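You operate a simulated robot arm through the tools that you are given. There is no shell and no other tool. Be economical: measure what you need, move in short steps, check, and stop when the job is done.

The job below is to be done with a simulated robot arm. You get a single attempt, and the scene is never put back.

Task
Share out the jars on the bed. At the end: the jar marked "blue" from the bed is on the yellow coaster; the jar marked "hand cream" from the bed is on the blue plant saucer; the jar labelled "yellow" from the bed is on the green plant saucer; the white stain stick is in the beige wicker basket; whatever was shut is shut again. Leave all else as you found it, and nothing knocked over.

Only the result counts: the job must be done as asked and must still hold three seconds after the hand-in. Knocking over, shifting, dropping, spilling or breaking anything else fails it.

Robot
A 7-joint arm with a two-finger parallel gripper, fixed in place. Base frame: the origin is at the foot of the arm, x ahead of it, y to its left, z up; the work surface is at about z = 0. Readings come in cm, rad, newtons and seconds.
With the tool pointing down near the work surface it reaches from about 24 to 62 cm from the base axis. Its first joint turns from -1.152 to 1.152 rad. Payload 2.6 kg.
The TCP is the grasp point between the finger pads, 3 cm short of the fingertips. In the tool frame z runs along the fingers and y along their closing line. The gripper opens to 9.4 cm. The fingers are 2.8 cm wide and 1 cm thick; the gripper's body (5 by 9.6 cm) begins 5.5 cm behind the TCP.
Orientation is told as [roll, pitch, yaw] about the base's x, y, z axes, in that order, counted from this pose: with the fingers straight down and closing along the base's y, the tool's x points along the base's -x, its y along +y and its z along -z.

Tools
- The arm moves only by the tool step_arm. Its argument "plan" is a list that holds one entry, the list of rows, each a list of 7 numbers: the shift along the tool's x, y, z in cm, then the turn, a rotation vector about the tool's x, y, z in rad, then the opening, from 0 (shut) to 1 (fully open). In form: [[[tx, ty, tz, wx, wy, wz, grip], ...]]. A call has 1 to 10 rows; each row is the pose to reach, as a shift and turn from the pose commanded when the call began, along the tool's axes at that moment. Rows are played at 5 a second. More than 5 cm and 0.15 rad between two rows, or a gripper value outside its range, and nothing of the call is played. Where a pose cannot be reached the arm comes as near as it can. A force on the tool above 40 N (or 10 N above the force at the start of the call, whichever is more), or a blocked arm, ends the call early, and 0.2 s more pass. Each finger travels about 7.2 cm/s and halts on what it meets, pressing with about 21 N; the grip force reading is that of the motor and also rises with nothing between the fingers. The clock runs only during rows and for 0.2 s after the last one: add rows that repeat a pose to give the fingers time. The reply holds the time, the measured pose of the TCP, the force on the tool along the base axes, the opening and the grip force, in the units named above and with some noise.
- Cameras (640 x 400 px; columns grow to the right, rows downward): "scene" is fixed at [4.07, 43.91, 55.76]; the picture's right is [-0.70, -0.72, 0.00], its down [-0.46, 0.45, -0.76] and it looks along [0.55, -0.53, -0.65] (base axes); focal length 263 px, centre (320, 200). "wrist" rides on the gripper at [7.6, 1.4, -10.3] in the tool frame; the picture's right is [-0.18, 0.98, 0.00], its down [-0.75, -0.14, -0.64] and it looks along [-0.63, -0.12, 0.77] (tool axes); focal length 243 px, centre (320, 200). There is no depth. A picture from a camera that has moved, and an enlarged one, comes with that camera's place and axes in the base frame and with its lens.
- capture(camera): a new picture of that camera. No time passes.
- zoom(camera, box): a new picture of the part [left, top, right, bottom] of that camera's present view, enlarged. No time passes.
- job_done(): hands the job in; it is judged then, once.

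Work in short steps. Places have to be worked out from the pictures, the camera data and where the tool is seen: move nearer, look again, correct. Check each grasp and each placing, and mend what went wrong. You have 120 turns and 68 pictures in all, those below and enlarged ones among them. Open the gripper and draw the arm clear of the work before you hand the job in, unless the task says otherwise; then end with one line.

The tools are called after "Emit:" as name(argument=value, ...) on one line, values as JSON. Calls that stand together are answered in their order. step_arm: Moves the arm, as the interface text tells. Its arguments: {"type":"object","properties":{"plan":{"type":"array","items":{"type":"array","items":{"type":"array","items":{"type":"number"}}}}},"required":["plan"]} The other tools are called the same way: capture (camera) takes a picture; zoom (camera, box) takes an enlarged picture of a part of a camera's view; job_done () hands the job in.

At the start:

```text
t: 0.0
eef_pos: [32.76, -18.03, 35.85]
orientation: [-0.001, -0.001, -0.001]
contact_force: [0.1, -0.4, 1.3]
finger_gap: 9.38
finger_force: 0.0
```

scene: 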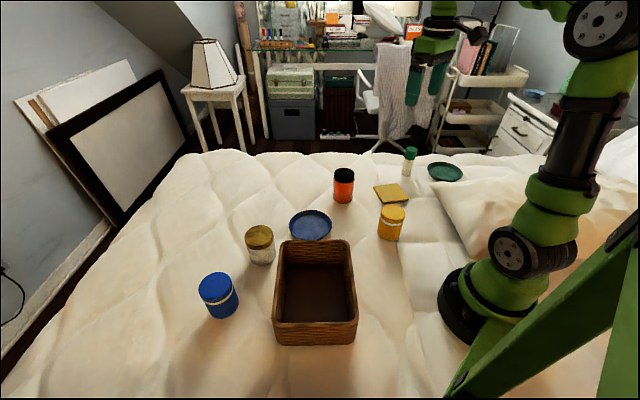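
wrist: 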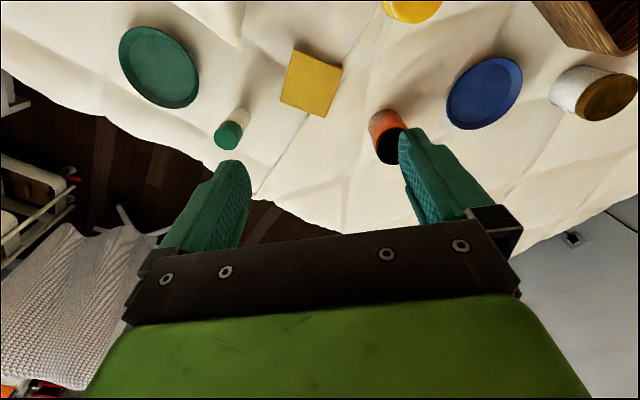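

I see several jars whose labels need reading; zooming in on them first.

Emit:
zoom(camera="scene", box=[180, 200, 300, 330])

Emit:
zoom(camera="scene", box=[320, 140, 480, 250])

Emit:
zoom(camera="scene", box=[260, 200, 370, 360])

```text
3.08 times, centred on (240, 265) of scene
camera zoom: at [4.07, 43.91, 55.76], right [-0.7, -0.72, 0.0], down [-0.46, 0.45, -0.76], along [0.55, -0.53, -0.65], focal length 808 px, centre (566, 0)
```

zoom: 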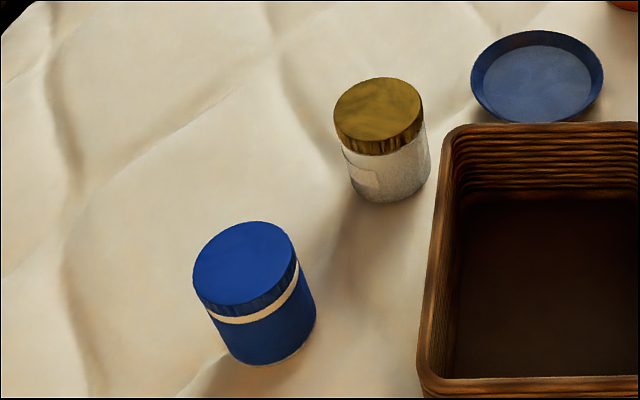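

```text
3.64 times, centred on (400, 195) of scene
camera zoom: at [4.07, 43.91, 55.76], right [-0.7, -0.72, 0.0], down [-0.46, 0.45, -0.76], along [0.55, -0.53, -0.65], focal length 955 px, centre (29, 218)
```

zoom: 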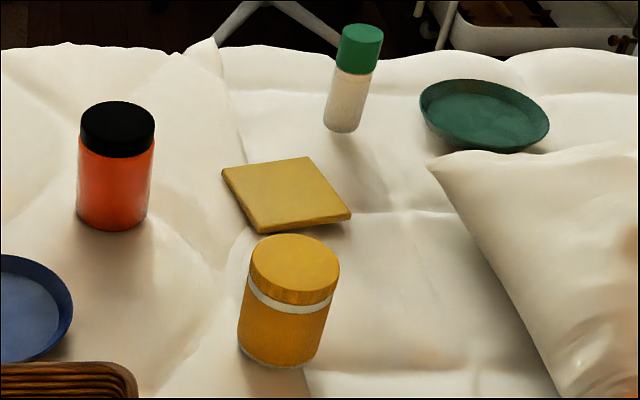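

```text
2.50 times, centred on (315, 280) of scene
camera zoom: at [4.07, 43.91, 55.76], right [-0.7, -0.72, 0.0], down [-0.46, 0.45, -0.76], along [0.55, -0.53, -0.65], focal length 657 px, centre (332, 0)
```

zoom: 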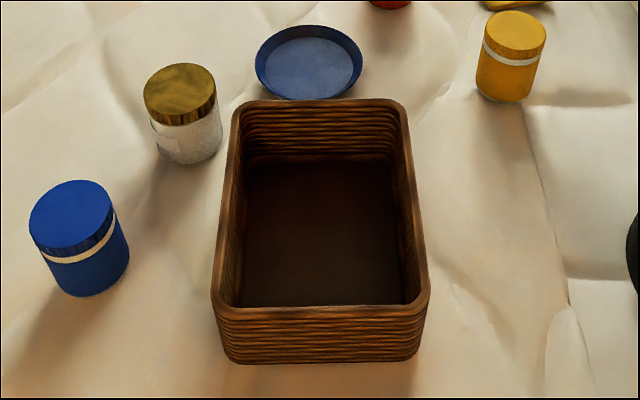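

Zooming tighter to look for label text on each jar.

Emit:
zoom(camera="scene", box=[240, 220, 280, 270])

Emit:
zoom(camera="wrist", box=[340, 0, 640, 187])

```text
8.00 times, centred on (260, 245) of scene
camera zoom: at [4.07, 43.91, 55.76], right [-0.7, -0.72, 0.0], down [-0.46, 0.45, -0.76], along [0.55, -0.53, -0.65], focal length 2101 px, centre (800, -160)
```

zoom: 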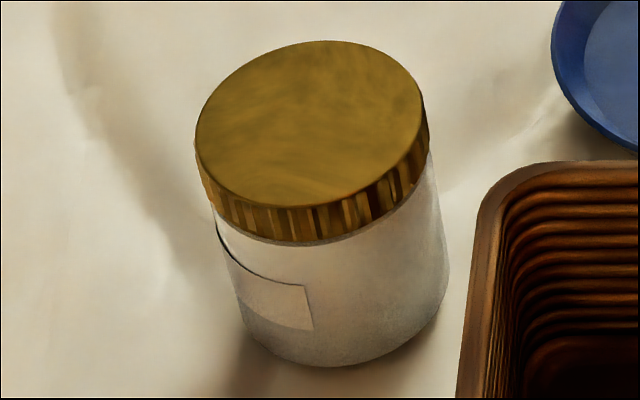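

```text
2.13 times, centred on (490, 94) of wrist
camera zoom: at [25.1, -16.66, 46.12], right [0.18, 0.98, 0.0], down [0.75, -0.14, 0.64], along [0.63, -0.12, -0.77], focal length 518 px, centre (-43, 427)
```

zoom: 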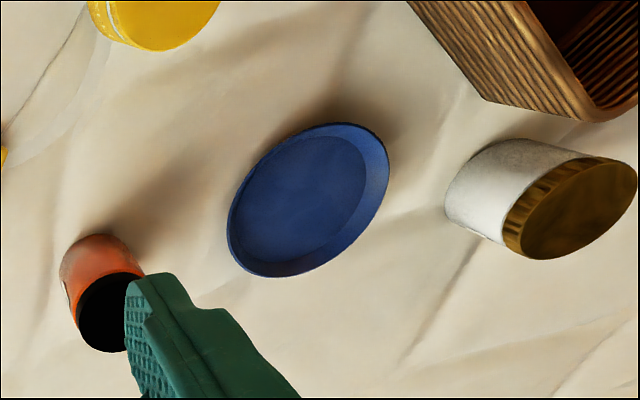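

The label on the gold-lid jar faces away from the scene camera (toward +x+y). I'll swing the wrist camera round to look back from the far side, staying high.

Emit:
step_arm(plan=[[[-1.4, 3.3, 0.3, 0, 0, 0.14, 0], [-2.8, 6.6, 0.6, 0, 0, 0.28, 0], [-4.2, 9.9, 0.9, 0, 0, 0.42, 0], [-5.6, 13.2, 1.2, 0, 0, 0.56, 0], [-7, 16.5, 1.5, 0, 0, 0.7, 0], [-8.4, 19.8, 1.8, 0, 0, 0.84, 0], [-9.8, 23.1, 2.1, 0, 0, 0.98, 0], [-11.2, 26.4, 2.4, 0, 0, 1.12, 0], [-12.6, 29.7, 2.7, 0, 0, 1.26, 0], [-14, 33, 3, 0, 0, 1.4, 0]]])

```text
t: 2.2
eef_pos: [46.65, 14.97, 33.05]
orientation: [0.001, -0.001, -1.404]
contact_force: [0.2, -0.1, -0.4]
finger_gap: 0.01
finger_force: 21.3
```

Rotation works; continue to yaw about -2.4 and move outwards.

Emit:
step_arm(plan=[[[1.8, 0.7, 0, 0, 0, 0.14, 0], [3.5, 1.5, 0, 0, 0, 0.28, 0], [5.3, 2.2, 0, 0, 0, 0.42, 0], [7, 2.9, 0, 0, 0, 0.56, 0], [8.8, 3.6, 0, 0, 0, 0.7, 0], [10.5, 4.4, 0, 0, 0, 0.84, 0], [12.3, 5.1, 0, 0, 0, 0.98, 0]]])

Emit:
capture(camera="wrist")

```text
t: 3.8
eef_pos: [47.42, 26.78, 30.49]
orientation: [-0.002, 0.001, -2.382]
contact_force: [-0.9, 0.5, 0.3]
finger_gap: 0.0
finger_force: 21.4
out of reach, approached as far as the arm can: row 5, 6, 7
```

```text
60 pictures are left
camera wrist: at [53.86, 31.0, 40.57], right [0.54, -0.84, 0.0], down [-0.64, -0.42, 0.64], along [-0.54, -0.35, -0.77], focal length 243 px, centre (320, 200)
```

wrist: 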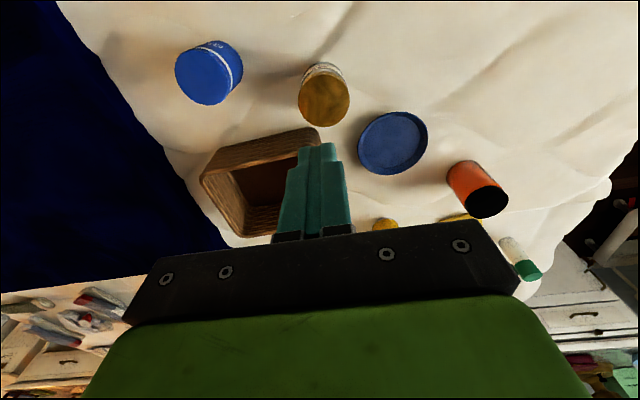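

There is lettering on the blue jar; zooming on the jars from this side.

Emit:
zoom(camera="wrist", box=[165, 25, 265, 115])

Emit:
zoom(camera="wrist", box=[285, 50, 365, 130])

Emit:
zoom(camera="wrist", box=[430, 150, 550, 290])

```text
4.44 times, centred on (215, 70) of wrist
camera zoom: at [53.86, 31.0, 40.57], right [0.54, -0.84, 0.0], down [-0.64, -0.42, 0.64], along [-0.54, -0.35, -0.77], focal length 1078 px, centre (787, 778)
```

zoom: 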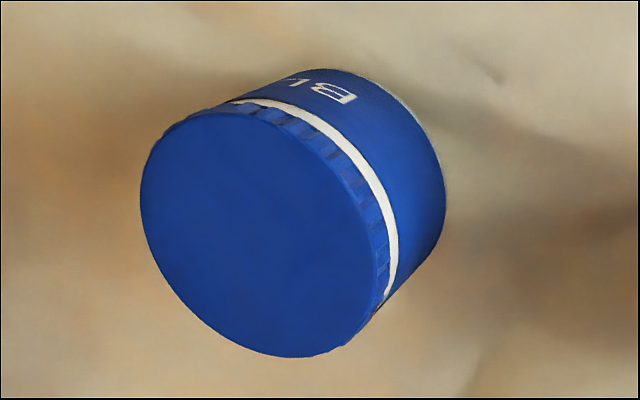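

```text
5.00 times, centred on (325, 90) of wrist
camera zoom: at [53.86, 31.0, 40.57], right [0.54, -0.84, 0.0], down [-0.64, -0.42, 0.64], along [-0.54, -0.35, -0.77], focal length 1213 px, centre (295, 750)
```

zoom: 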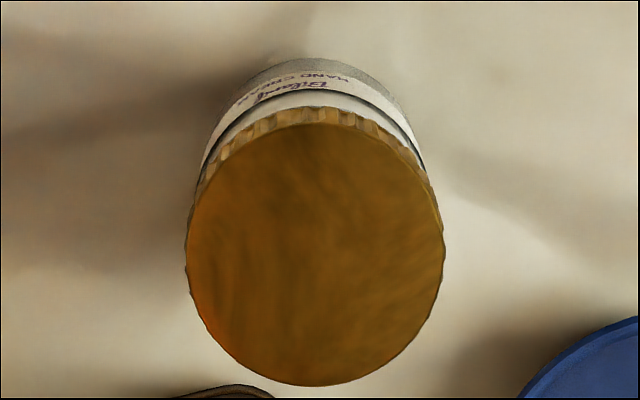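

```text
2.86 times, centred on (490, 220) of wrist
camera zoom: at [53.86, 31.0, 40.57], right [0.54, -0.84, 0.0], down [-0.64, -0.42, 0.64], along [-0.54, -0.35, -0.77], focal length 693 px, centre (-166, 143)
```

zoom: 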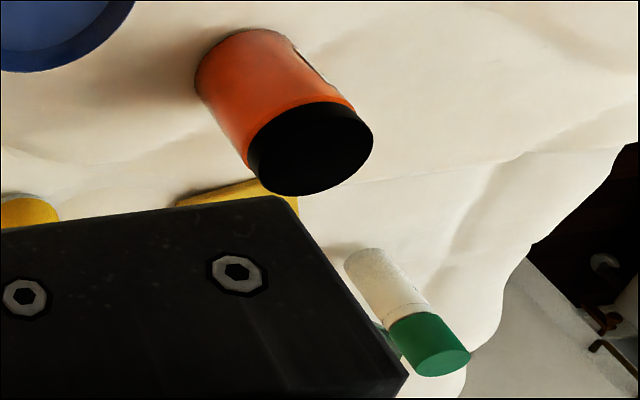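

Blue jar reads "BL…", gold-lid reads "HAND CREAM". Gold jar estimated at (45.4, 25.0), lid top z≈8; blue jar (39.9, 38.9). Descend above the gold jar with open gripper.

Emit:
step_arm(plan=[[[-0.7, 0, 3, 0, 0, 0, 1], [-1.4, 0, 6, 0, 0, 0, 1], [-2.1, 0, 9, 0, 0, 0, 1], [-2.7, 0, 12, 0, 0, 0, 1], [-2.7, 0, 14, 0, 0, 0, 1]]])

Emit:
capture(camera="wrist")

Emit:
capture(camera="scene")

```text
t: 5.0
eef_pos: [45.57, 25.03, 16.43]
orientation: [-0.001, 0.001, -2.381]
contact_force: [0.0, -0.2, -0.5]
finger_gap: 9.4
finger_force: 0.0
```

```text
56 pictures are left
camera wrist: at [51.95, 29.27, 26.56], right [0.54, -0.84, 0.0], down [-0.64, -0.42, 0.64], along [-0.54, -0.35, -0.77], focal length 243 px, centre (320, 200)
```

wrist: 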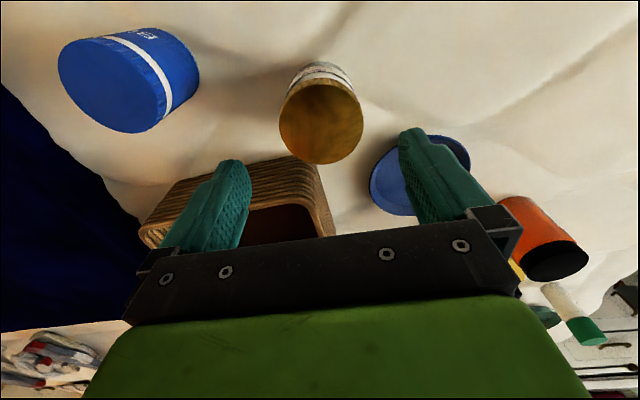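

```text
55 pictures are left
```

scene: 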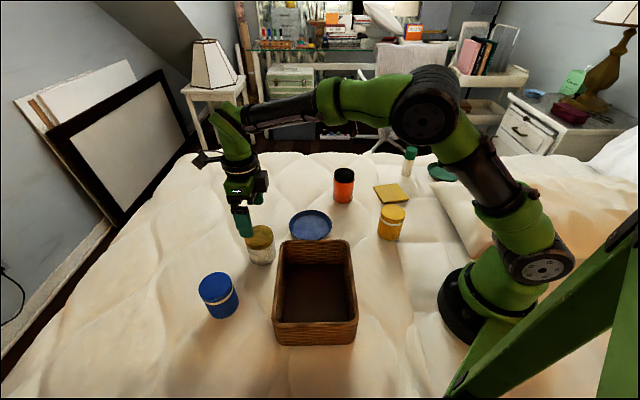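

Jar is centred under the gripper at (45.6, 25.1). Descend to z≈5.5 and close.

Emit:
step_arm(plan=[[[0, 0, 4, 0, 0, 0, 1], [0, 0, 7.5, 0, 0, 0, 1], [0, 0, 9.5, 0, 0, 0, 1], [0, 0, 11, 0, 0, 0, 1], [0, 0, 11, 0, 0, 0, 1]]])

Emit:
capture(camera="wrist")

```text
t: 6.2
eef_pos: [45.53, 25.09, 5.47]
orientation: [-0.002, 0.002, -2.381]
contact_force: [0.8, 0.3, -0.3]
finger_gap: 9.38
finger_force: 0.1
```

```text
54 pictures are left
camera wrist: at [51.87, 29.3, 15.56], right [0.55, -0.84, 0.0], down [-0.64, -0.42, 0.64], along [-0.54, -0.35, -0.77], focal length 243 px, centre (320, 200)
```

wrist: 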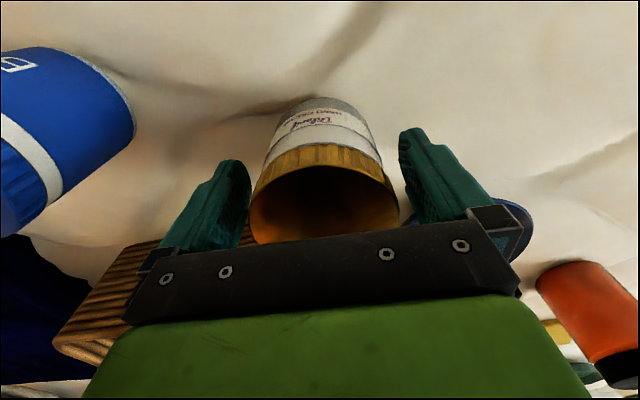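

Well centred. Close, then lift straight.

Emit:
step_arm(plan=[[[0, 0, 0, 0, 0, 0, 0.6], [0, 0, 0, 0, 0, 0, 0.3], [0, 0, 0, 0, 0, 0, 0], [0, 0, 0, 0, 0, 0, 0], [0, 0, 0, 0, 0, 0, 0]]])

Emit:
step_arm(plan=[[[0, 0, -1.5, 0, 0, 0, 0], [0, 0, -4, 0, 0, 0, 0], [0, 0, -7, 0, 0, 0, 0], [0, 0, -8, 0, 0, 0, 0]]])

Emit:
capture(camera="scene")

```text
t: 7.4
eef_pos: [45.45, 25.07, 5.51]
orientation: [0.0, 0.0, -2.381]
contact_force: [0.3, -0.7, -0.6]
finger_gap: 6.95
finger_force: 20.9
```

```text
t: 8.4
eef_pos: [45.34, 24.94, 13.59]
orientation: [-0.001, -0.001, -2.38]
contact_force: [-0.1, 0.7, -2.4]
finger_gap: 6.98
finger_force: 21.2
```

```text
53 pictures are left
```

scene: 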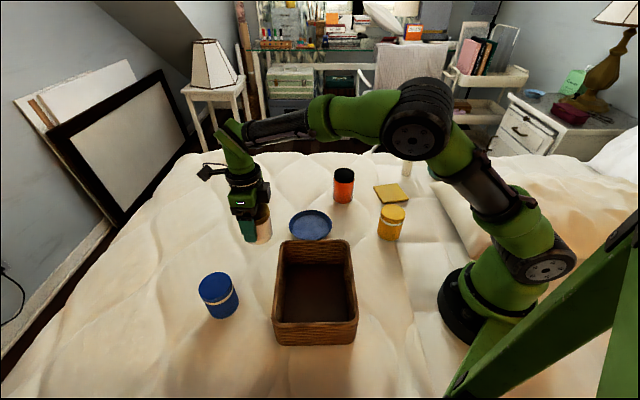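

Held (gap 6.98). Carry to above the blue saucer (43.9, 9.5).

Emit:
step_arm(plan=[[[0, 0, -2, 0, 0, 0, 0], [-2.9, 2.5, -2, 0, 0, 0, 0], [-5.8, 5.1, -2, 0, 0, 0, 0], [-8.7, 7.6, -2, 0, 0, 0, 0], [-11.6, 10.2, -2, 0, 0, 0, 0], [-11.6, 10.2, 0, 0, 0, 0, 0]]])

Emit:
capture(camera="wrist")

Emit:
zoom(camera="scene", box=[240, 150, 400, 250])

```text
t: 9.8
eef_pos: [43.95, 9.49, 13.45]
orientation: [0.0, 0.001, -2.379]
contact_force: [-0.6, -0.1, -3.1]
finger_gap: 7.0
finger_force: 20.9
```

```text
52 pictures are left
camera wrist: at [50.39, 13.73, 23.65], right [0.55, -0.84, 0.0], down [-0.64, -0.42, 0.64], along [-0.54, -0.35, -0.77], focal length 243 px, centre (320, 200)
```

wrist: 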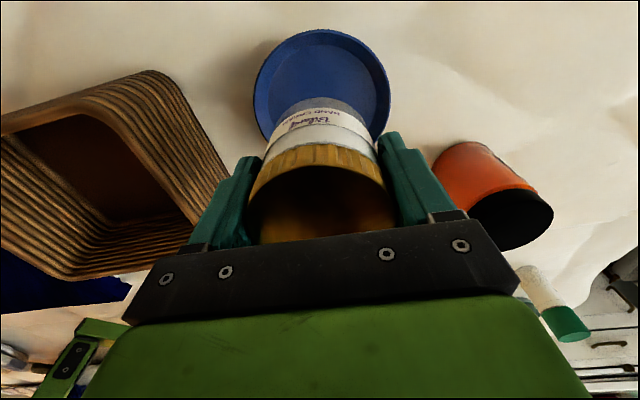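

```text
4.00 times, centred on (320, 200) of scene
camera zoom: at [4.07, 43.91, 55.76], right [-0.7, -0.72, 0.0], down [-0.46, 0.45, -0.76], along [0.55, -0.53, -0.65], focal length 1051 px, centre (320, 200)
```

zoom: 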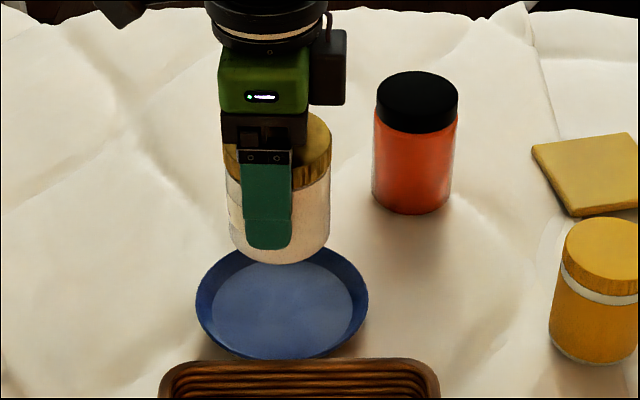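

Jar is centred over the saucer. Lower to z≈7.

Emit:
step_arm(plan=[[[0.2, 0.1, 3, 0, 0, 0, 0], [0.2, 0.1, 5.5, 0, 0, 0, 0], [0.2, 0.1, 6.4, 0, 0, 0, 0], [0.2, 0.1, 6.4, 0, 0, 0, 0]]])

Emit:
zoom(camera="scene", box=[260, 180, 360, 250])

```text
t: 10.8
eef_pos: [44.23, 9.55, 7.08]
orientation: [0.001, -0.001, -2.381]
contact_force: [-0.5, 0.3, -2.7]
finger_gap: 6.94
finger_force: 20.9
```

```text
5.71 times, centred on (310, 215) of scene
camera zoom: at [4.07, 43.91, 55.76], right [-0.7, -0.72, 0.0], down [-0.46, 0.45, -0.76], along [0.55, -0.53, -0.65], focal length 1501 px, centre (377, 114)
```

zoom: 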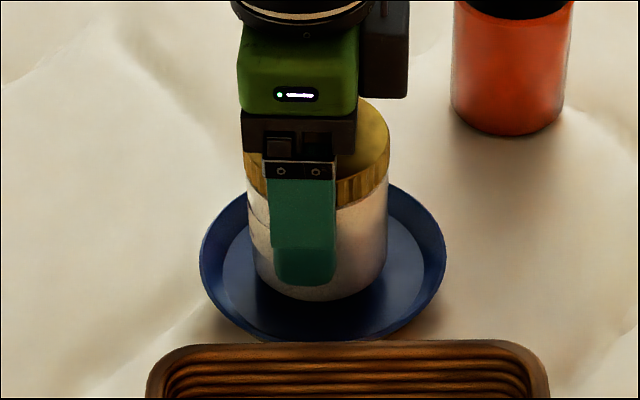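

Near the floor of the saucer. Lower in small steps watching the force.

Emit:
step_arm(plan=[[[0, 0, 0.25, 0, 0, 0, 0], [0, 0, 0.5, 0, 0, 0, 0], [0, 0, 0.5, 0, 0, 0, 0]]])

```text
t: 11.6
eef_pos: [44.07, 9.58, 6.54]
orientation: [-0.002, 0.001, -2.381]
contact_force: [-0.6, -0.2, -2.3]
finger_gap: 6.99
finger_force: 21.0
```

Emit:
step_arm(plan=[[[0, 0, 0.2, 0, 0, 0, 0], [0, 0, 0.35, 0, 0, 0, 0], [0, 0, 0.35, 0, 0, 0, 0]]])

```text
t: 12.4
eef_pos: [44.21, 9.62, 6.21]
orientation: [0.001, 0.003, -2.38]
contact_force: [0.7, 0.4, -2.7]
finger_gap: 6.96
finger_force: 20.9
```

Still no contact; continue down.

Emit:
step_arm(plan=[[[0, 0, 0.2, 0, 0, 0, 0], [0, 0, 0.35, 0, 0, 0, 0], [0, 0, 0.35, 0, 0, 0, 0]]])

Emit:
zoom(camera="scene", box=[260, 180, 360, 250])

```text
t: 13.2
eef_pos: [44.24, 9.84, 5.92]
orientation: [0.001, 0.001, -2.382]
contact_force: [-7.4, -0.7, 16.3]
finger_gap: 6.97
finger_force: 20.6
```

```text
5.71 times, centred on (310, 215) of scene
camera zoom: at [4.06, 43.9, 55.77], right [-0.7, -0.72, 0.0], down [-0.46, 0.45, -0.76], along [0.55, -0.53, -0.65], focal length 1501 px, centre (377, 114)
```

zoom: 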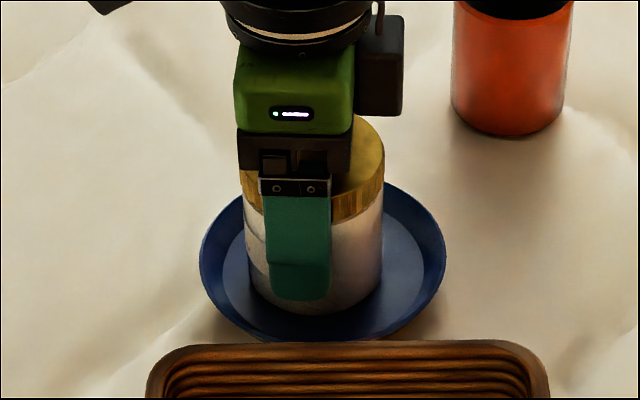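

Contact felt (16 N). Check the wrist view before release.

Emit:
capture(camera="wrist")

```text
48 pictures are left
camera wrist: at [50.72, 13.93, 16.16], right [0.54, -0.84, 0.0], down [-0.64, -0.42, 0.64], along [-0.54, -0.35, -0.77], focal length 243 px, centre (320, 200)
```

wrist: 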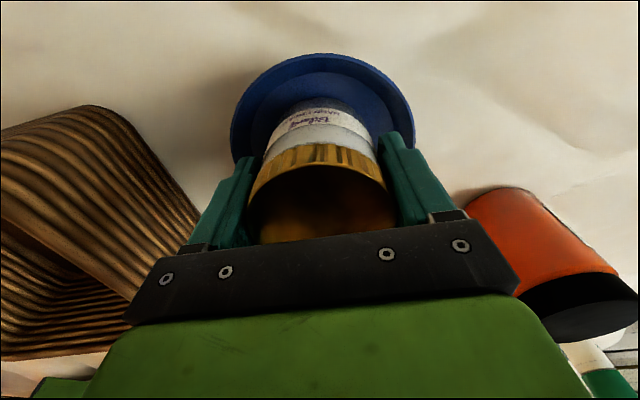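

Jar sits on the flat of the saucer. Open and rise straight up.

Emit:
step_arm(plan=[[[0, 0, -0.15, 0, 0, 0, 0.85], [0, 0, -0.15, 0, 0, 0, 1], [0, 0, -0.15, 0, 0, 0, 1], [0, 0, -3, 0, 0, 0, 1], [0, 0, -7, 0, 0, 0, 1], [0, 0, -11, 0, 0, 0, 1]]])

Emit:
zoom(camera="scene", box=[240, 160, 400, 260])

```text
t: 14.6
eef_pos: [44.15, 9.72, 17.0]
orientation: [0.001, 0.0, -2.38]
contact_force: [-0.8, 0.1, 0.1]
finger_gap: 9.42
finger_force: 0.1
```

```text
4.00 times, centred on (320, 210) of scene
camera zoom: at [4.07, 43.91, 55.76], right [-0.7, -0.72, 0.0], down [-0.46, 0.45, -0.76], along [0.55, -0.53, -0.65], focal length 1051 px, centre (320, 160)
```

zoom: 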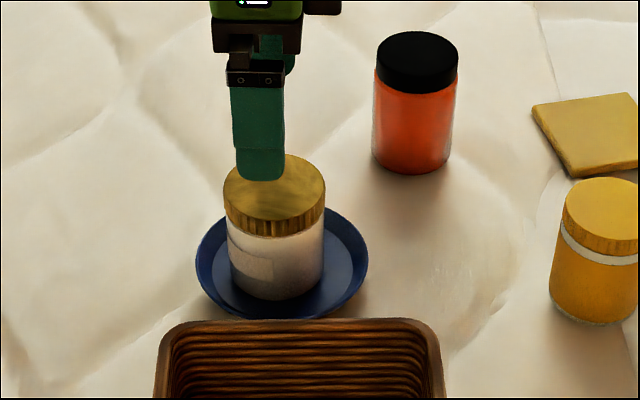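

Placed well. Now move above the yellow jar (~27,-5) to read its label and refine.

Emit:
step_arm(plan=[[[-3.8, -0.2, -2, 0, 0, 0, 1], [-7.6, -0.4, -3, 0, 0, 0, 1], [-11.3, -0.6, -3, 0, 0, 0, 1], [-15.1, -0.8, -3, 0, 0, 0, 1], [-18.9, -1, -3, 0, 0, 0, 1], [-22.6, -1.2, -3, 0, 0, 0, 1]]])

Emit:
capture(camera="wrist")

```text
t: 16.0
eef_pos: [26.92, -4.95, 19.82]
orientation: [0.0, 0.0, -2.38]
contact_force: [0.1, -0.1, 0.1]
finger_gap: 9.38
finger_force: 0.1
```

```text
46 pictures are left
camera wrist: at [33.34, -0.79, 29.97], right [0.55, -0.84, 0.0], down [-0.64, -0.42, 0.64], along [-0.54, -0.35, -0.77], focal length 243 px, centre (320, 200)
```

wrist: 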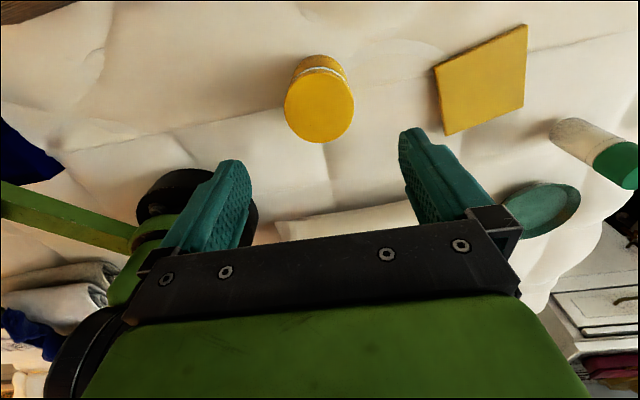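

Emit:
zoom(camera="wrist", box=[280, 45, 360, 145])

```text
4.00 times, centred on (320, 95) of wrist
camera zoom: at [33.34, -0.79, 29.97], right [0.55, -0.84, 0.0], down [-0.64, -0.42, 0.64], along [-0.54, -0.35, -0.77], focal length 970 px, centre (320, 620)
```

zoom: 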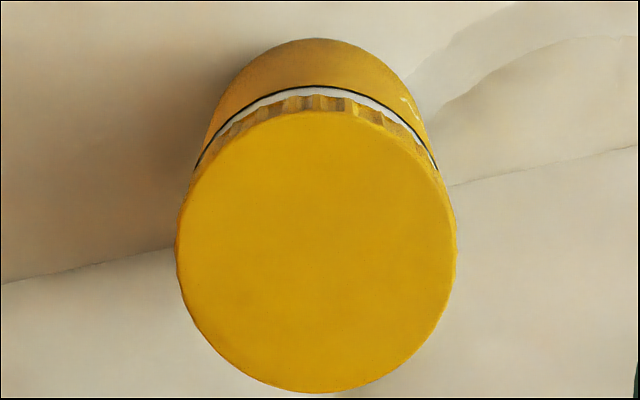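

Lettering is on the right side; descend over the jar for a larger view of the wall before gripping.

Emit:
step_arm(plan=[[[0, 0, 4, 0, 0, 0, 1], [0, 0, 8, 0, 0, 0, 1], [0, 0, 11.5, 0, 0, 0, 1], [0, 0, 14.2, 0, 0, 0, 1], [0, 0, 14.2, 0, 0, 0, 1]]])

Emit:
zoom(camera="wrist", box=[220, 70, 420, 245])

```text
t: 17.2
eef_pos: [27.39, -5.21, 5.47]
orientation: [0.0, 0.0, -2.38]
contact_force: [-0.5, 0.3, 0.3]
finger_gap: 9.42
finger_force: 0.1
```

```text
2.29 times, centred on (320, 158) of wrist
camera zoom: at [33.75, -1.02, 15.74], right [0.54, -0.84, 0.0], down [-0.64, -0.42, 0.64], along [-0.54, -0.35, -0.77], focal length 555 px, centre (320, 297)
```

zoom: 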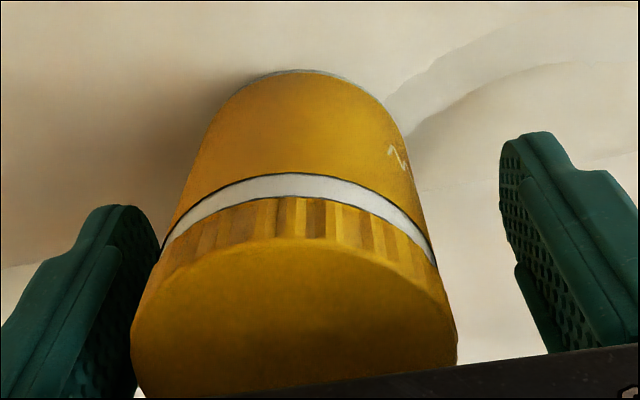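

A last letter shows at the edge; zoom on it.

Emit:
zoom(camera="wrist", box=[340, 120, 370, 160])

```text
10.00 times, centred on (355, 140) of wrist
camera zoom: at [33.75, -1.02, 15.74], right [0.54, -0.84, 0.0], down [-0.64, -0.42, 0.64], along [-0.54, -0.35, -0.77], focal length 2426 px, centre (-30, 800)
```

zoom: 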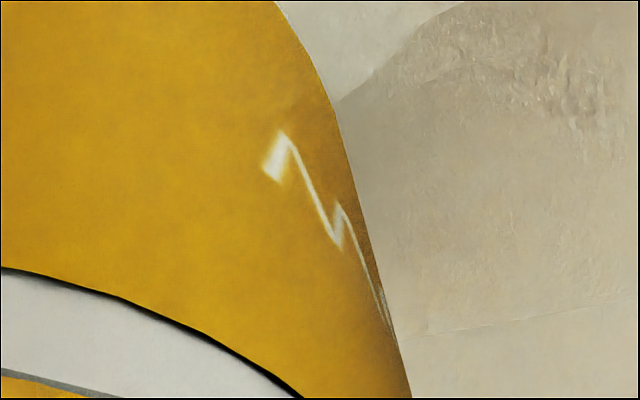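

That's a "W" – the jar is "YELLOW". Shift 0.5 cm to centre, close, lift.

Emit:
step_arm(plan=[[[0, -0.5, 0, 0, 0, 0, 1], [0, -0.5, 0, 0, 0, 0, 0.6], [0, -0.5, 0, 0, 0, 0, 0.3], [0, -0.5, 0, 0, 0, 0, 0], [0, -0.5, 0, 0, 0, 0, 0], [0, -0.5, 0, 0, 0, 0, 0]]])

Emit:
step_arm(plan=[[[0, 0, -1.5, 0, 0, 0, 0], [0, 0, -5, 0, 0, 0, 0], [0, 0, -9, 0, 0, 0, 0], [0, 0, -12.5, 0, 0, 0, 0]]])

```text
t: 18.6
eef_pos: [26.85, -4.86, 5.77]
orientation: [0.0, -0.001, -2.381]
contact_force: [0.7, -0.3, 1.2]
finger_gap: 6.19
finger_force: 21.0
```

```text
t: 19.6
eef_pos: [26.81, -4.66, 18.19]
orientation: [-0.002, 0.001, -2.378]
contact_force: [-0.3, 0.0, -2.8]
finger_gap: 6.18
finger_force: 20.4
```

Yellow jar held. Carry high (bottom ≈12 cm) to over the green saucer.

Emit:
step_arm(plan=[[[-2.5, 3.1, -1, 0, 0, 0, 0], [-4.9, 6.3, -1, 0, 0, 0, 0], [-7.4, 9.4, -1, 0, 0, 0, 0], [-9.9, 12.5, -1, 0, 0, 0, 0], [-12.4, 15.7, -1, 0, 0, 0, 0], [-14.8, 18.8, -1, 0, 0, 0, 0], [-17.3, 21.9, -1, 0, 0, 0, 0], [-19.8, 25, -1, 0, 0, 0, 0], [-22.2, 28.2, -1, 0, 0, 0, 0], [-24.7, 31.3, -1, 0, 0, 0, 0]]])

Emit:
capture(camera="wrist")

Emit:
capture(camera="scene")

```text
t: 21.8
eef_pos: [30.38, -44.41, 19.1]
orientation: [-0.003, 0.002, -2.379]
contact_force: [-0.4, 0.6, -2.8]
finger_gap: 6.18
finger_force: 20.9
```

```text
42 pictures are left
camera wrist: at [36.8, -40.12, 29.35], right [0.55, -0.84, 0.0], down [-0.64, -0.42, 0.64], along [-0.54, -0.35, -0.77], focal length 243 px, centre (320, 200)
```

wrist: 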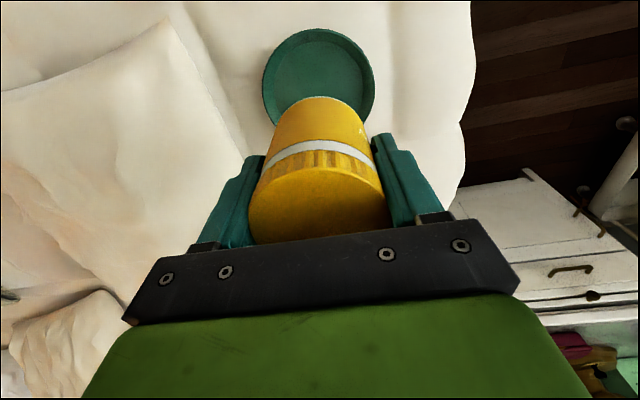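

```text
41 pictures are left
```

scene: 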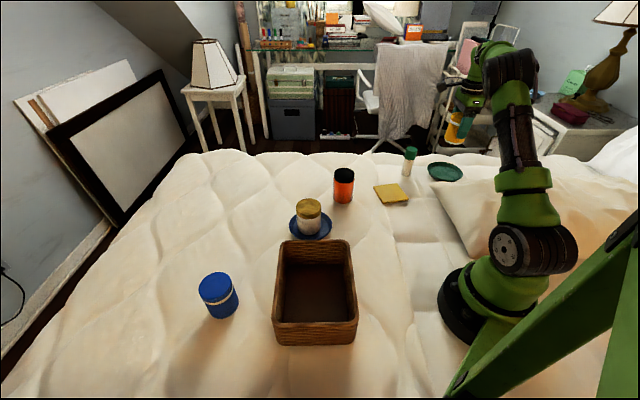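

Saucer is right below, about (30.5,-44.1). Lower partway and re-check.

Emit:
step_arm(plan=[[[0.2, 0, 3, 0, 0, 0, 0], [0.2, 0, 6, 0, 0, 0, 0], [0.2, 0, 9, 0, 0, 0, 0], [0.2, 0, 9, 0, 0, 0, 0]]])

Emit:
capture(camera="wrist")

Emit:
zoom(camera="scene", box=[390, 110, 500, 190])

```text
t: 22.8
eef_pos: [30.69, -44.05, 10.36]
orientation: [0.001, 0.0, -2.381]
contact_force: [-0.2, 0.7, -2.4]
finger_gap: 6.17
finger_force: 20.2
```

```text
40 pictures are left
camera wrist: at [37.06, -39.84, 20.44], right [0.55, -0.84, 0.0], down [-0.64, -0.42, 0.64], along [-0.54, -0.35, -0.77], focal length 243 px, centre (320, 200)
```

wrist: 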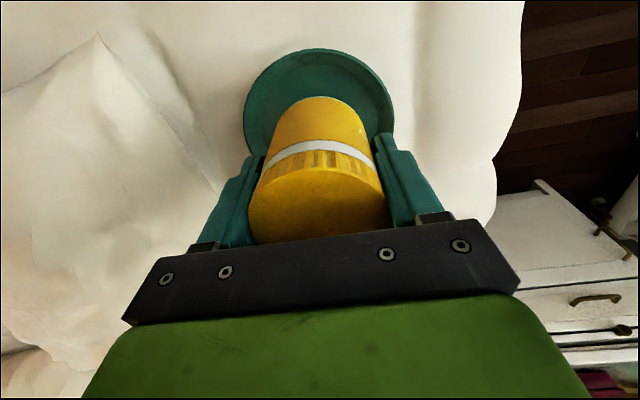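

```text
5.00 times, centred on (445, 150) of scene
camera zoom: at [4.07, 43.91, 55.77], right [-0.7, -0.72, 0.0], down [-0.46, 0.45, -0.76], along [0.55, -0.53, -0.65], focal length 1313 px, centre (-305, 450)
```

zoom: 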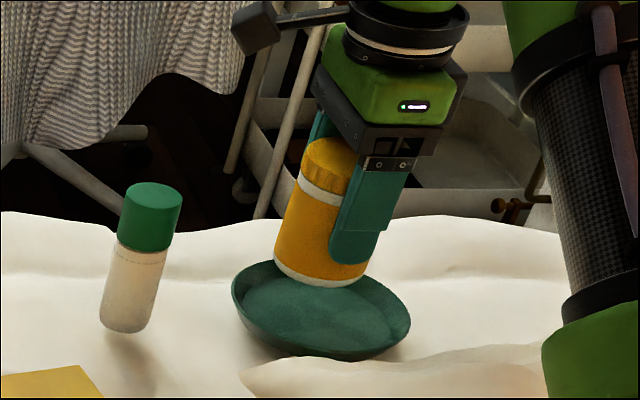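

Comparing views, the saucer centre is ~1.1 cm further out from the camera side at about (29.8,-44.7). Shift and lower to z≈7.2.

Emit:
step_arm(plan=[[[-1.1, -0.1, 0, 0, 0, 0, 0], [-1.1, -0.1, 2, 0, 0, 0, 0], [-1.1, -0.1, 3.1, 0, 0, 0, 0], [-1.1, -0.1, 3.1, 0, 0, 0, 0]]])

Emit:
zoom(camera="scene", box=[390, 110, 500, 190])

Emit:
capture(camera="wrist")

```text
t: 23.8
eef_pos: [29.78, -44.83, 7.05]
orientation: [0.0, 0.0, -2.382]
contact_force: [0.2, 0.5, -3.1]
finger_gap: 6.16
finger_force: 21.0
```

```text
5.00 times, centred on (445, 150) of scene
camera zoom: at [4.07, 43.91, 55.77], right [-0.7, -0.72, 0.0], down [-0.46, 0.45, -0.76], along [0.55, -0.53, -0.65], focal length 1313 px, centre (-305, 450)
```

zoom: 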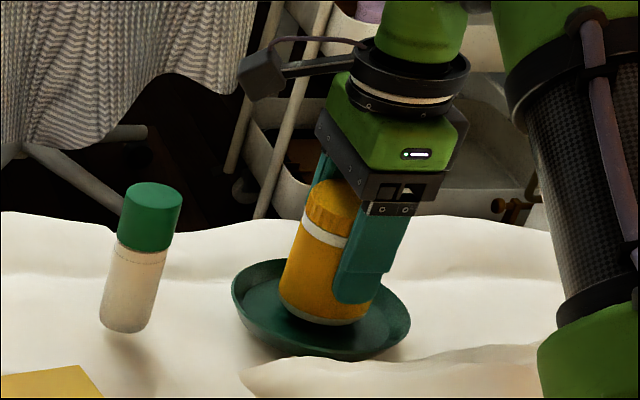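

```text
37 pictures are left
camera wrist: at [36.13, -40.65, 17.26], right [0.55, -0.84, 0.0], down [-0.64, -0.42, 0.64], along [-0.54, -0.35, -0.77], focal length 243 px, centre (320, 200)
```

wrist: 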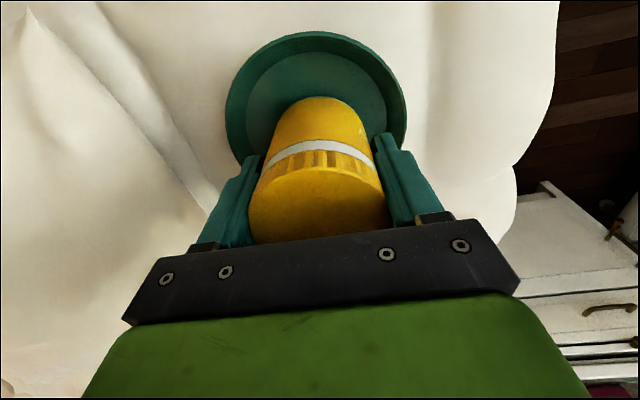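

Well centred. Lower gently.

Emit:
step_arm(plan=[[[0, 0, 0.25, 0, 0, 0, 0], [0, 0, 0.5, 0, 0, 0, 0], [0, 0, 0.5, 0, 0, 0, 0]]])

Emit:
step_arm(plan=[[[0, 0, 0.2, 0, 0, 0, 0], [0, 0, 0.35, 0, 0, 0, 0], [0, 0, 0.35, 0, 0, 0, 0]]])

```text
t: 24.6
eef_pos: [29.81, -44.91, 6.5]
orientation: [0.001, -0.001, -2.382]
contact_force: [-1.0, 0.4, -2.7]
finger_gap: 6.19
finger_force: 20.6
```

```text
t: 25.4
eef_pos: [29.65, -44.82, 6.32]
orientation: [0.003, -0.001, -2.38]
contact_force: [-2.3, 3.3, 8.3]
finger_gap: 6.18
finger_force: 20.9
```

Contact. Release and rise straight up.

Emit:
step_arm(plan=[[[0, 0, 0, 0, 0, 0, 0.8], [0, 0, -0.1, 0, 0, 0, 1], [0, 0, -0.1, 0, 0, 0, 1], [0, 0, -3, 0, 0, 0, 1], [0, 0, -7, 0, 0, 0, 1], [0, 0, -11, 0, 0, 0, 1]]])

Emit:
zoom(camera="scene", box=[390, 110, 500, 190])

Emit:
capture(camera="wrist")

```text
t: 26.8
eef_pos: [29.85, -45.01, 17.05]
orientation: [0.0, 0.0, -2.38]
contact_force: [0.2, -0.2, 0.8]
finger_gap: 9.39
finger_force: 0.1
```

```text
5.00 times, centred on (445, 150) of scene
camera zoom: at [4.07, 43.91, 55.76], right [-0.7, -0.72, 0.0], down [-0.46, 0.45, -0.76], along [0.55, -0.53, -0.65], focal length 1313 px, centre (-305, 450)
```

zoom: 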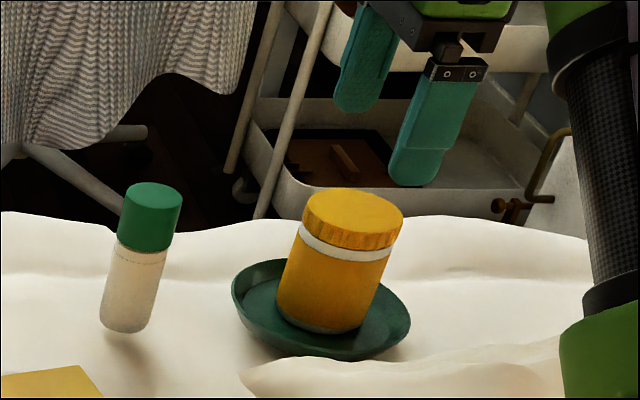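

```text
35 pictures are left
camera wrist: at [36.29, -40.85, 27.21], right [0.54, -0.84, 0.0], down [-0.64, -0.42, 0.64], along [-0.54, -0.35, -0.77], focal length 243 px, centre (320, 200)
```

wrist: 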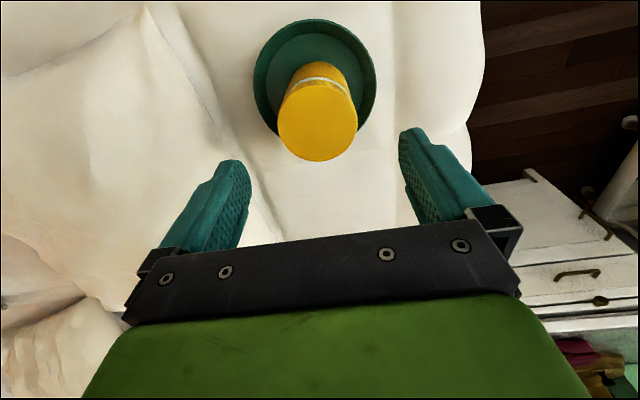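

Yellow jar is set. Next, the stain stick: move above about (39.2,-33.8).

Emit:
step_arm(plan=[[[3.6, -0.4, -2, 0, 0, 0, 1], [7.2, -0.8, -2, 0, 0, 0, 1], [10.8, -1.1, -2, 0, 0, 0, 1], [14.4, -1.5, -2, 0, 0, 0, 1]]])

Emit:
capture(camera="wrist")

```text
t: 27.8
eef_pos: [39.21, -33.79, 19.14]
orientation: [0.0, 0.0, -2.379]
contact_force: [0.3, -0.4, -0.5]
finger_gap: 9.4
finger_force: 0.0
```

```text
34 pictures are left
camera wrist: at [45.57, -29.65, 29.38], right [0.54, -0.84, 0.0], down [-0.64, -0.42, 0.64], along [-0.54, -0.35, -0.77], focal length 243 px, centre (320, 200)
```

wrist: 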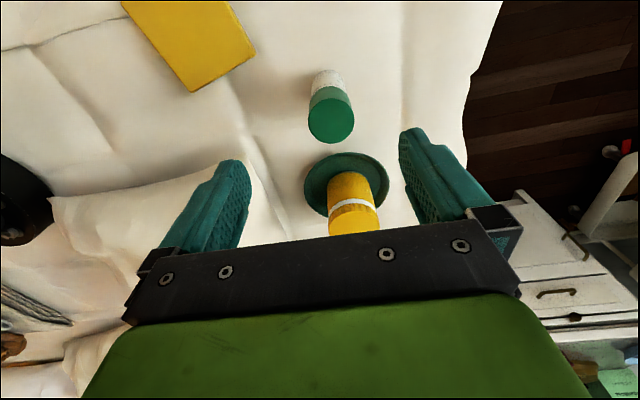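

Stick at (39.6,-34.5), about 10 tall. Shift and descend to z≈6.5.

Emit:
step_arm(plan=[[[-0.2, 0.8, 0, 0, 0, 0, 1], [-0.2, 0.8, 4, 0, 0, 0, 1], [-0.2, 0.8, 8, 0, 0, 0, 1], [-0.2, 0.8, 11, 0, 0, 0, 1], [-0.2, 0.8, 12.5, 0, 0, 0, 1], [-0.2, 0.8, 12.5, 0, 0, 0, 1]]])

Emit:
capture(camera="wrist")

Emit:
zoom(camera="scene", box=[360, 120, 460, 190])

```text
t: 29.2
eef_pos: [39.56, -34.57, 6.58]
orientation: [0.0, 0.0, -2.38]
contact_force: [0.7, -0.4, -0.3]
finger_gap: 9.38
finger_force: 0.1
```

```text
33 pictures are left
camera wrist: at [46.09, -30.46, 16.82], right [0.54, -0.84, 0.0], down [-0.64, -0.42, 0.64], along [-0.54, -0.35, -0.77], focal length 243 px, centre (320, 200)
```

wrist: 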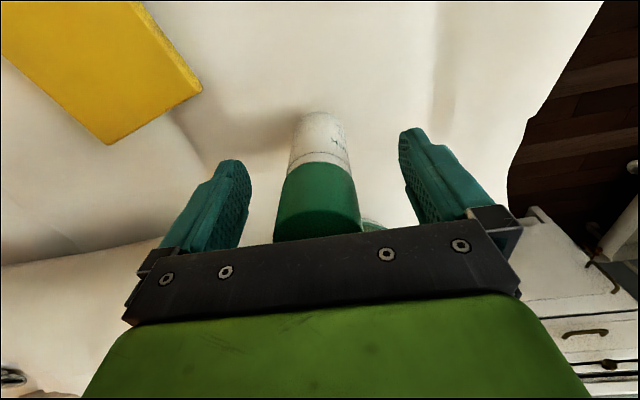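

```text
5.71 times, centred on (410, 155) of scene
camera zoom: at [4.07, 43.91, 55.76], right [-0.7, -0.72, 0.0], down [-0.46, 0.45, -0.76], along [0.55, -0.53, -0.65], focal length 1501 px, centre (-194, 457)
```

zoom: 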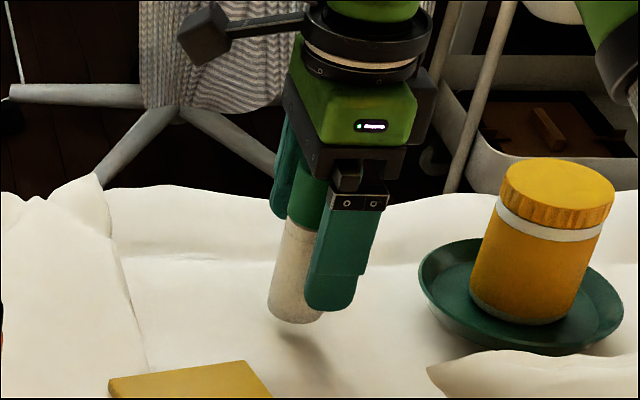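

Centred. Close and lift high.

Emit:
step_arm(plan=[[[0, 0, 0, 0, 0, 0, 0.6], [0, 0, 0, 0, 0, 0, 0.3], [0, 0, 0, 0, 0, 0, 0.1], [0, 0, 0, 0, 0, 0, 0.1], [0, 0, 0, 0, 0, 0, 0], [0, 0, 0, 0, 0, 0, 0]]])

Emit:
step_arm(plan=[[[0, 0, -1.5, 0, 0, 0, 0], [0, 0, -5, 0, 0, 0, 0], [0, 0, -9, 0, 0, 0, 0], [0, 0, -13, 0, 0, 0, 0], [0, 0, -16, 0, 0, 0, 0]]])

Emit:
capture(camera="wrist")

```text
t: 30.6
eef_pos: [39.78, -34.72, 6.68]
orientation: [0.001, 0.0, -2.38]
contact_force: [0.1, -0.3, 0.5]
finger_gap: 3.71
finger_force: 21.6
```

```text
t: 31.8
eef_pos: [39.61, -34.59, 22.87]
orientation: [-0.001, 0.001, -2.381]
contact_force: [-0.6, -0.2, 0.1]
finger_gap: 3.72
finger_force: 21.1
```

```text
31 pictures are left
camera wrist: at [46.0, -30.35, 33.04], right [0.54, -0.84, 0.0], down [-0.64, -0.42, 0.64], along [-0.54, -0.35, -0.77], focal length 243 px, centre (320, 200)
```

wrist: 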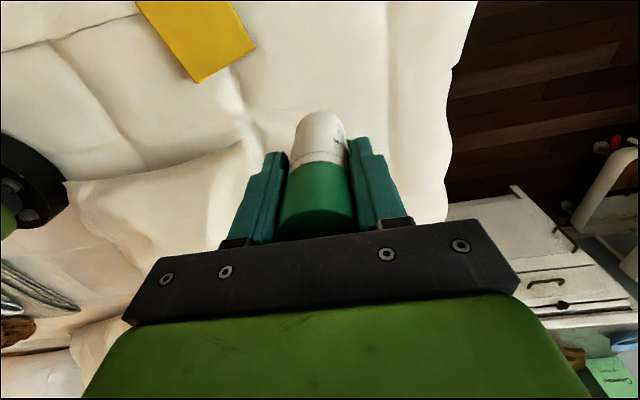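

Stick held. Basket centre ≈ (27.7, 22.7), rim ≈ 8 cm high, long side along the finger line. Travel there at z≈23 while unwinding the wrist by π.

Emit:
step_arm(plan=[[[1.39, -2.24, 0, 0, 0, -0.14, 0], [2.78, -4.48, 0, 0, 0, -0.28, 0], [4.17, -6.72, 0, 0, 0, -0.42, 0], [5.56, -8.96, 0, 0, 0, -0.56, 0], [6.95, -11.2, 0, 0, 0, -0.7, 0], [8.34, -13.44, 0, 0, 0, -0.84, 0], [9.73, -15.68, 0, 0, 0, -0.98, 0], [11.12, -17.92, 0, 0, 0, -1.12, 0], [12.51, -20.16, 0, 0, 0, -1.26, 0], [13.9, -22.4, 0, 0, 0, -1.4, 0]]])

```text
t: 34.0
eef_pos: [34.11, -8.79, 22.72]
orientation: [-0.001, 0.001, -0.978]
contact_force: [-0.2, 0.3, -0.8]
finger_gap: 3.71
finger_force: 20.8
```

Emit:
step_arm(plan=[[[2.97, 1.22, 0, 0, 0, -0.145, 0], [5.94, 2.44, 0, 0, 0, -0.29, 0], [8.91, 3.66, 0, 0, 0, -0.435, 0], [11.88, 4.88, 0, 0, 0, -0.58, 0], [14.85, 6.1, 0, 0, 0, -0.725, 0], [17.82, 7.32, 0, 0, 0, -0.87, 0], [20.79, 8.54, 0, 0, 0, -1.015, 0], [23.76, 9.76, 0, 0, 0, -1.16, 0], [26.73, 10.98, 0, 0, 0, -1.305, 0], [29.7, 12.2, 0, 0, 0, -1.45, 0]]])

Emit:
step_arm(plan=[[[0, 0, 1, 0, 0, -0.145, 0], [0, 0, 2, 0, 0, -0.29, 0]]])

Emit:
capture(camera="wrist")

Emit:
capture(camera="scene")

```text
t: 36.2
eef_pos: [27.64, 22.88, 22.68]
orientation: [0.001, 0.0, 0.473]
contact_force: [-0.2, 0.4, -1.0]
finger_gap: 3.68
finger_force: 20.7
```

```text
t: 36.8
eef_pos: [27.74, 22.71, 20.69]
orientation: [0.001, 0.0, 0.762]
contact_force: [-0.2, -1.6, -1.4]
finger_gap: 3.7
finger_force: 21.1
```

```text
30 pictures are left
camera wrist: at [21.13, 18.5, 30.92], right [-0.55, 0.84, 0.0], down [0.64, 0.42, 0.64], along [0.54, 0.35, -0.77], focal length 243 px, centre (320, 200)
```

wrist: 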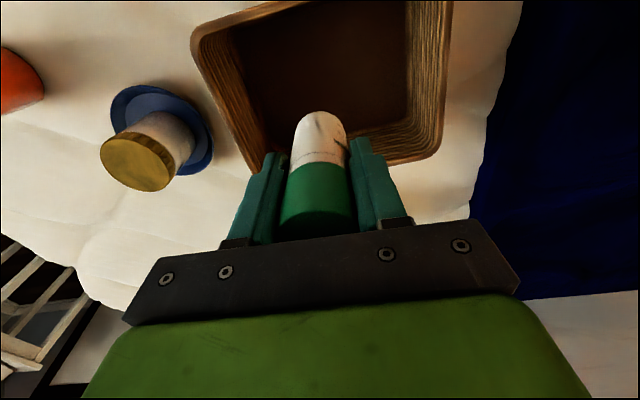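

```text
29 pictures are left
```

scene: 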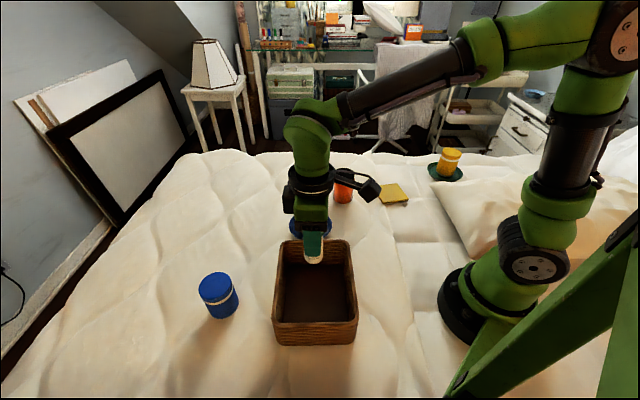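

Centred over the basket. Lower into it to z≈8.5.

Emit:
step_arm(plan=[[[0, 0, 4, 0, 0, 0, 0], [0, 0, 8, 0, 0, 0, 0], [0, 0, 11, 0, 0, 0, 0], [0, 0, 12.2, 0, 0, 0, 0], [0, 0, 12.2, 0, 0, 0, 0]]])

Emit:
step_arm(plan=[[[0, 0, 0.25, 0, 0, 0, 0], [0, 0, 0.5, 0, 0, 0, 0], [0, 0, 0.5, 0, 0, 0, 0]]])

Emit:
zoom(camera="scene", box=[260, 200, 380, 350])

```text
t: 38.0
eef_pos: [27.71, 22.6, 8.63]
orientation: [0.001, -0.002, 0.762]
contact_force: [0.2, 0.7, -0.4]
finger_gap: 3.72
finger_force: 21.3
```

```text
t: 38.8
eef_pos: [27.78, 22.56, 8.07]
orientation: [-0.001, 0.0, 0.76]
contact_force: [-0.7, -0.2, -1.6]
finger_gap: 3.71
finger_force: 20.9
```

```text
2.67 times, centred on (320, 275) of scene
camera zoom: at [4.07, 43.91, 55.76], right [-0.7, -0.72, 0.0], down [-0.46, 0.45, -0.76], along [0.55, -0.53, -0.65], focal length 700 px, centre (320, 0)
```

zoom: 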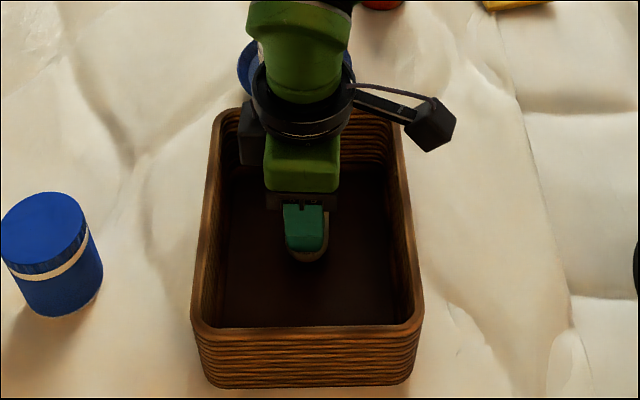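

No contact yet; continue lowering in small steps.

Emit:
step_arm(plan=[[[0, 0, 0.25, 0, 0, 0, 0], [0, 0, 0.5, 0, 0, 0, 0], [0, 0, 0.5, 0, 0, 0, 0]]])

Emit:
step_arm(plan=[[[0, 0, 0.2, 0, 0, 0, 0], [0, 0, 0.4, 0, 0, 0, 0], [0, 0, 0.4, 0, 0, 0, 0]]])

```text
t: 39.6
eef_pos: [27.76, 22.63, 7.64]
orientation: [0.0, 0.001, 0.762]
contact_force: [-0.4, 0.0, -0.9]
finger_gap: 3.7
finger_force: 21.0
```

```text
t: 40.4
eef_pos: [27.72, 22.75, 7.31]
orientation: [0.0, -0.003, 0.759]
contact_force: [-0.6, -2.2, 19.1]
finger_gap: 3.71
finger_force: 21.1
```

Contact with the floor. Back off slightly, open, rise.

Emit:
step_arm(plan=[[[0, 0, -0.15, 0, 0, 0, 0], [0, 0, -0.15, 0, 0, 0, 0.6], [0, 0, -0.15, 0, 0, 0, 0.8], [0, 0, -0.15, 0, 0, 0, 0.8], [0, 0, -3, 0, 0, 0, 0.8], [0, 0, -7, 0, 0, 0, 0.8], [0, 0, -11, 0, 0, 0, 0.8]]])

Emit:
capture(camera="wrist")

```text
t: 42.0
eef_pos: [27.83, 22.76, 18.26]
orientation: [-0.001, 0.0, 0.761]
contact_force: [-0.2, 0.3, -0.8]
finger_gap: 7.51
finger_force: 0.0
```

```text
27 pictures are left
camera wrist: at [21.26, 18.53, 28.34], right [-0.54, 0.84, 0.0], down [0.64, 0.42, 0.64], along [0.54, 0.35, -0.77], focal length 243 px, centre (320, 200)
```

wrist: 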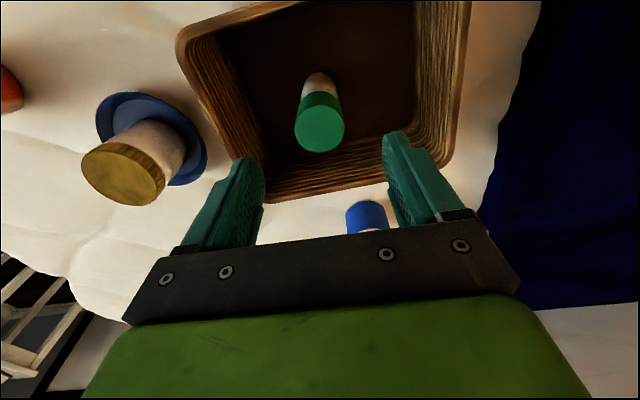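

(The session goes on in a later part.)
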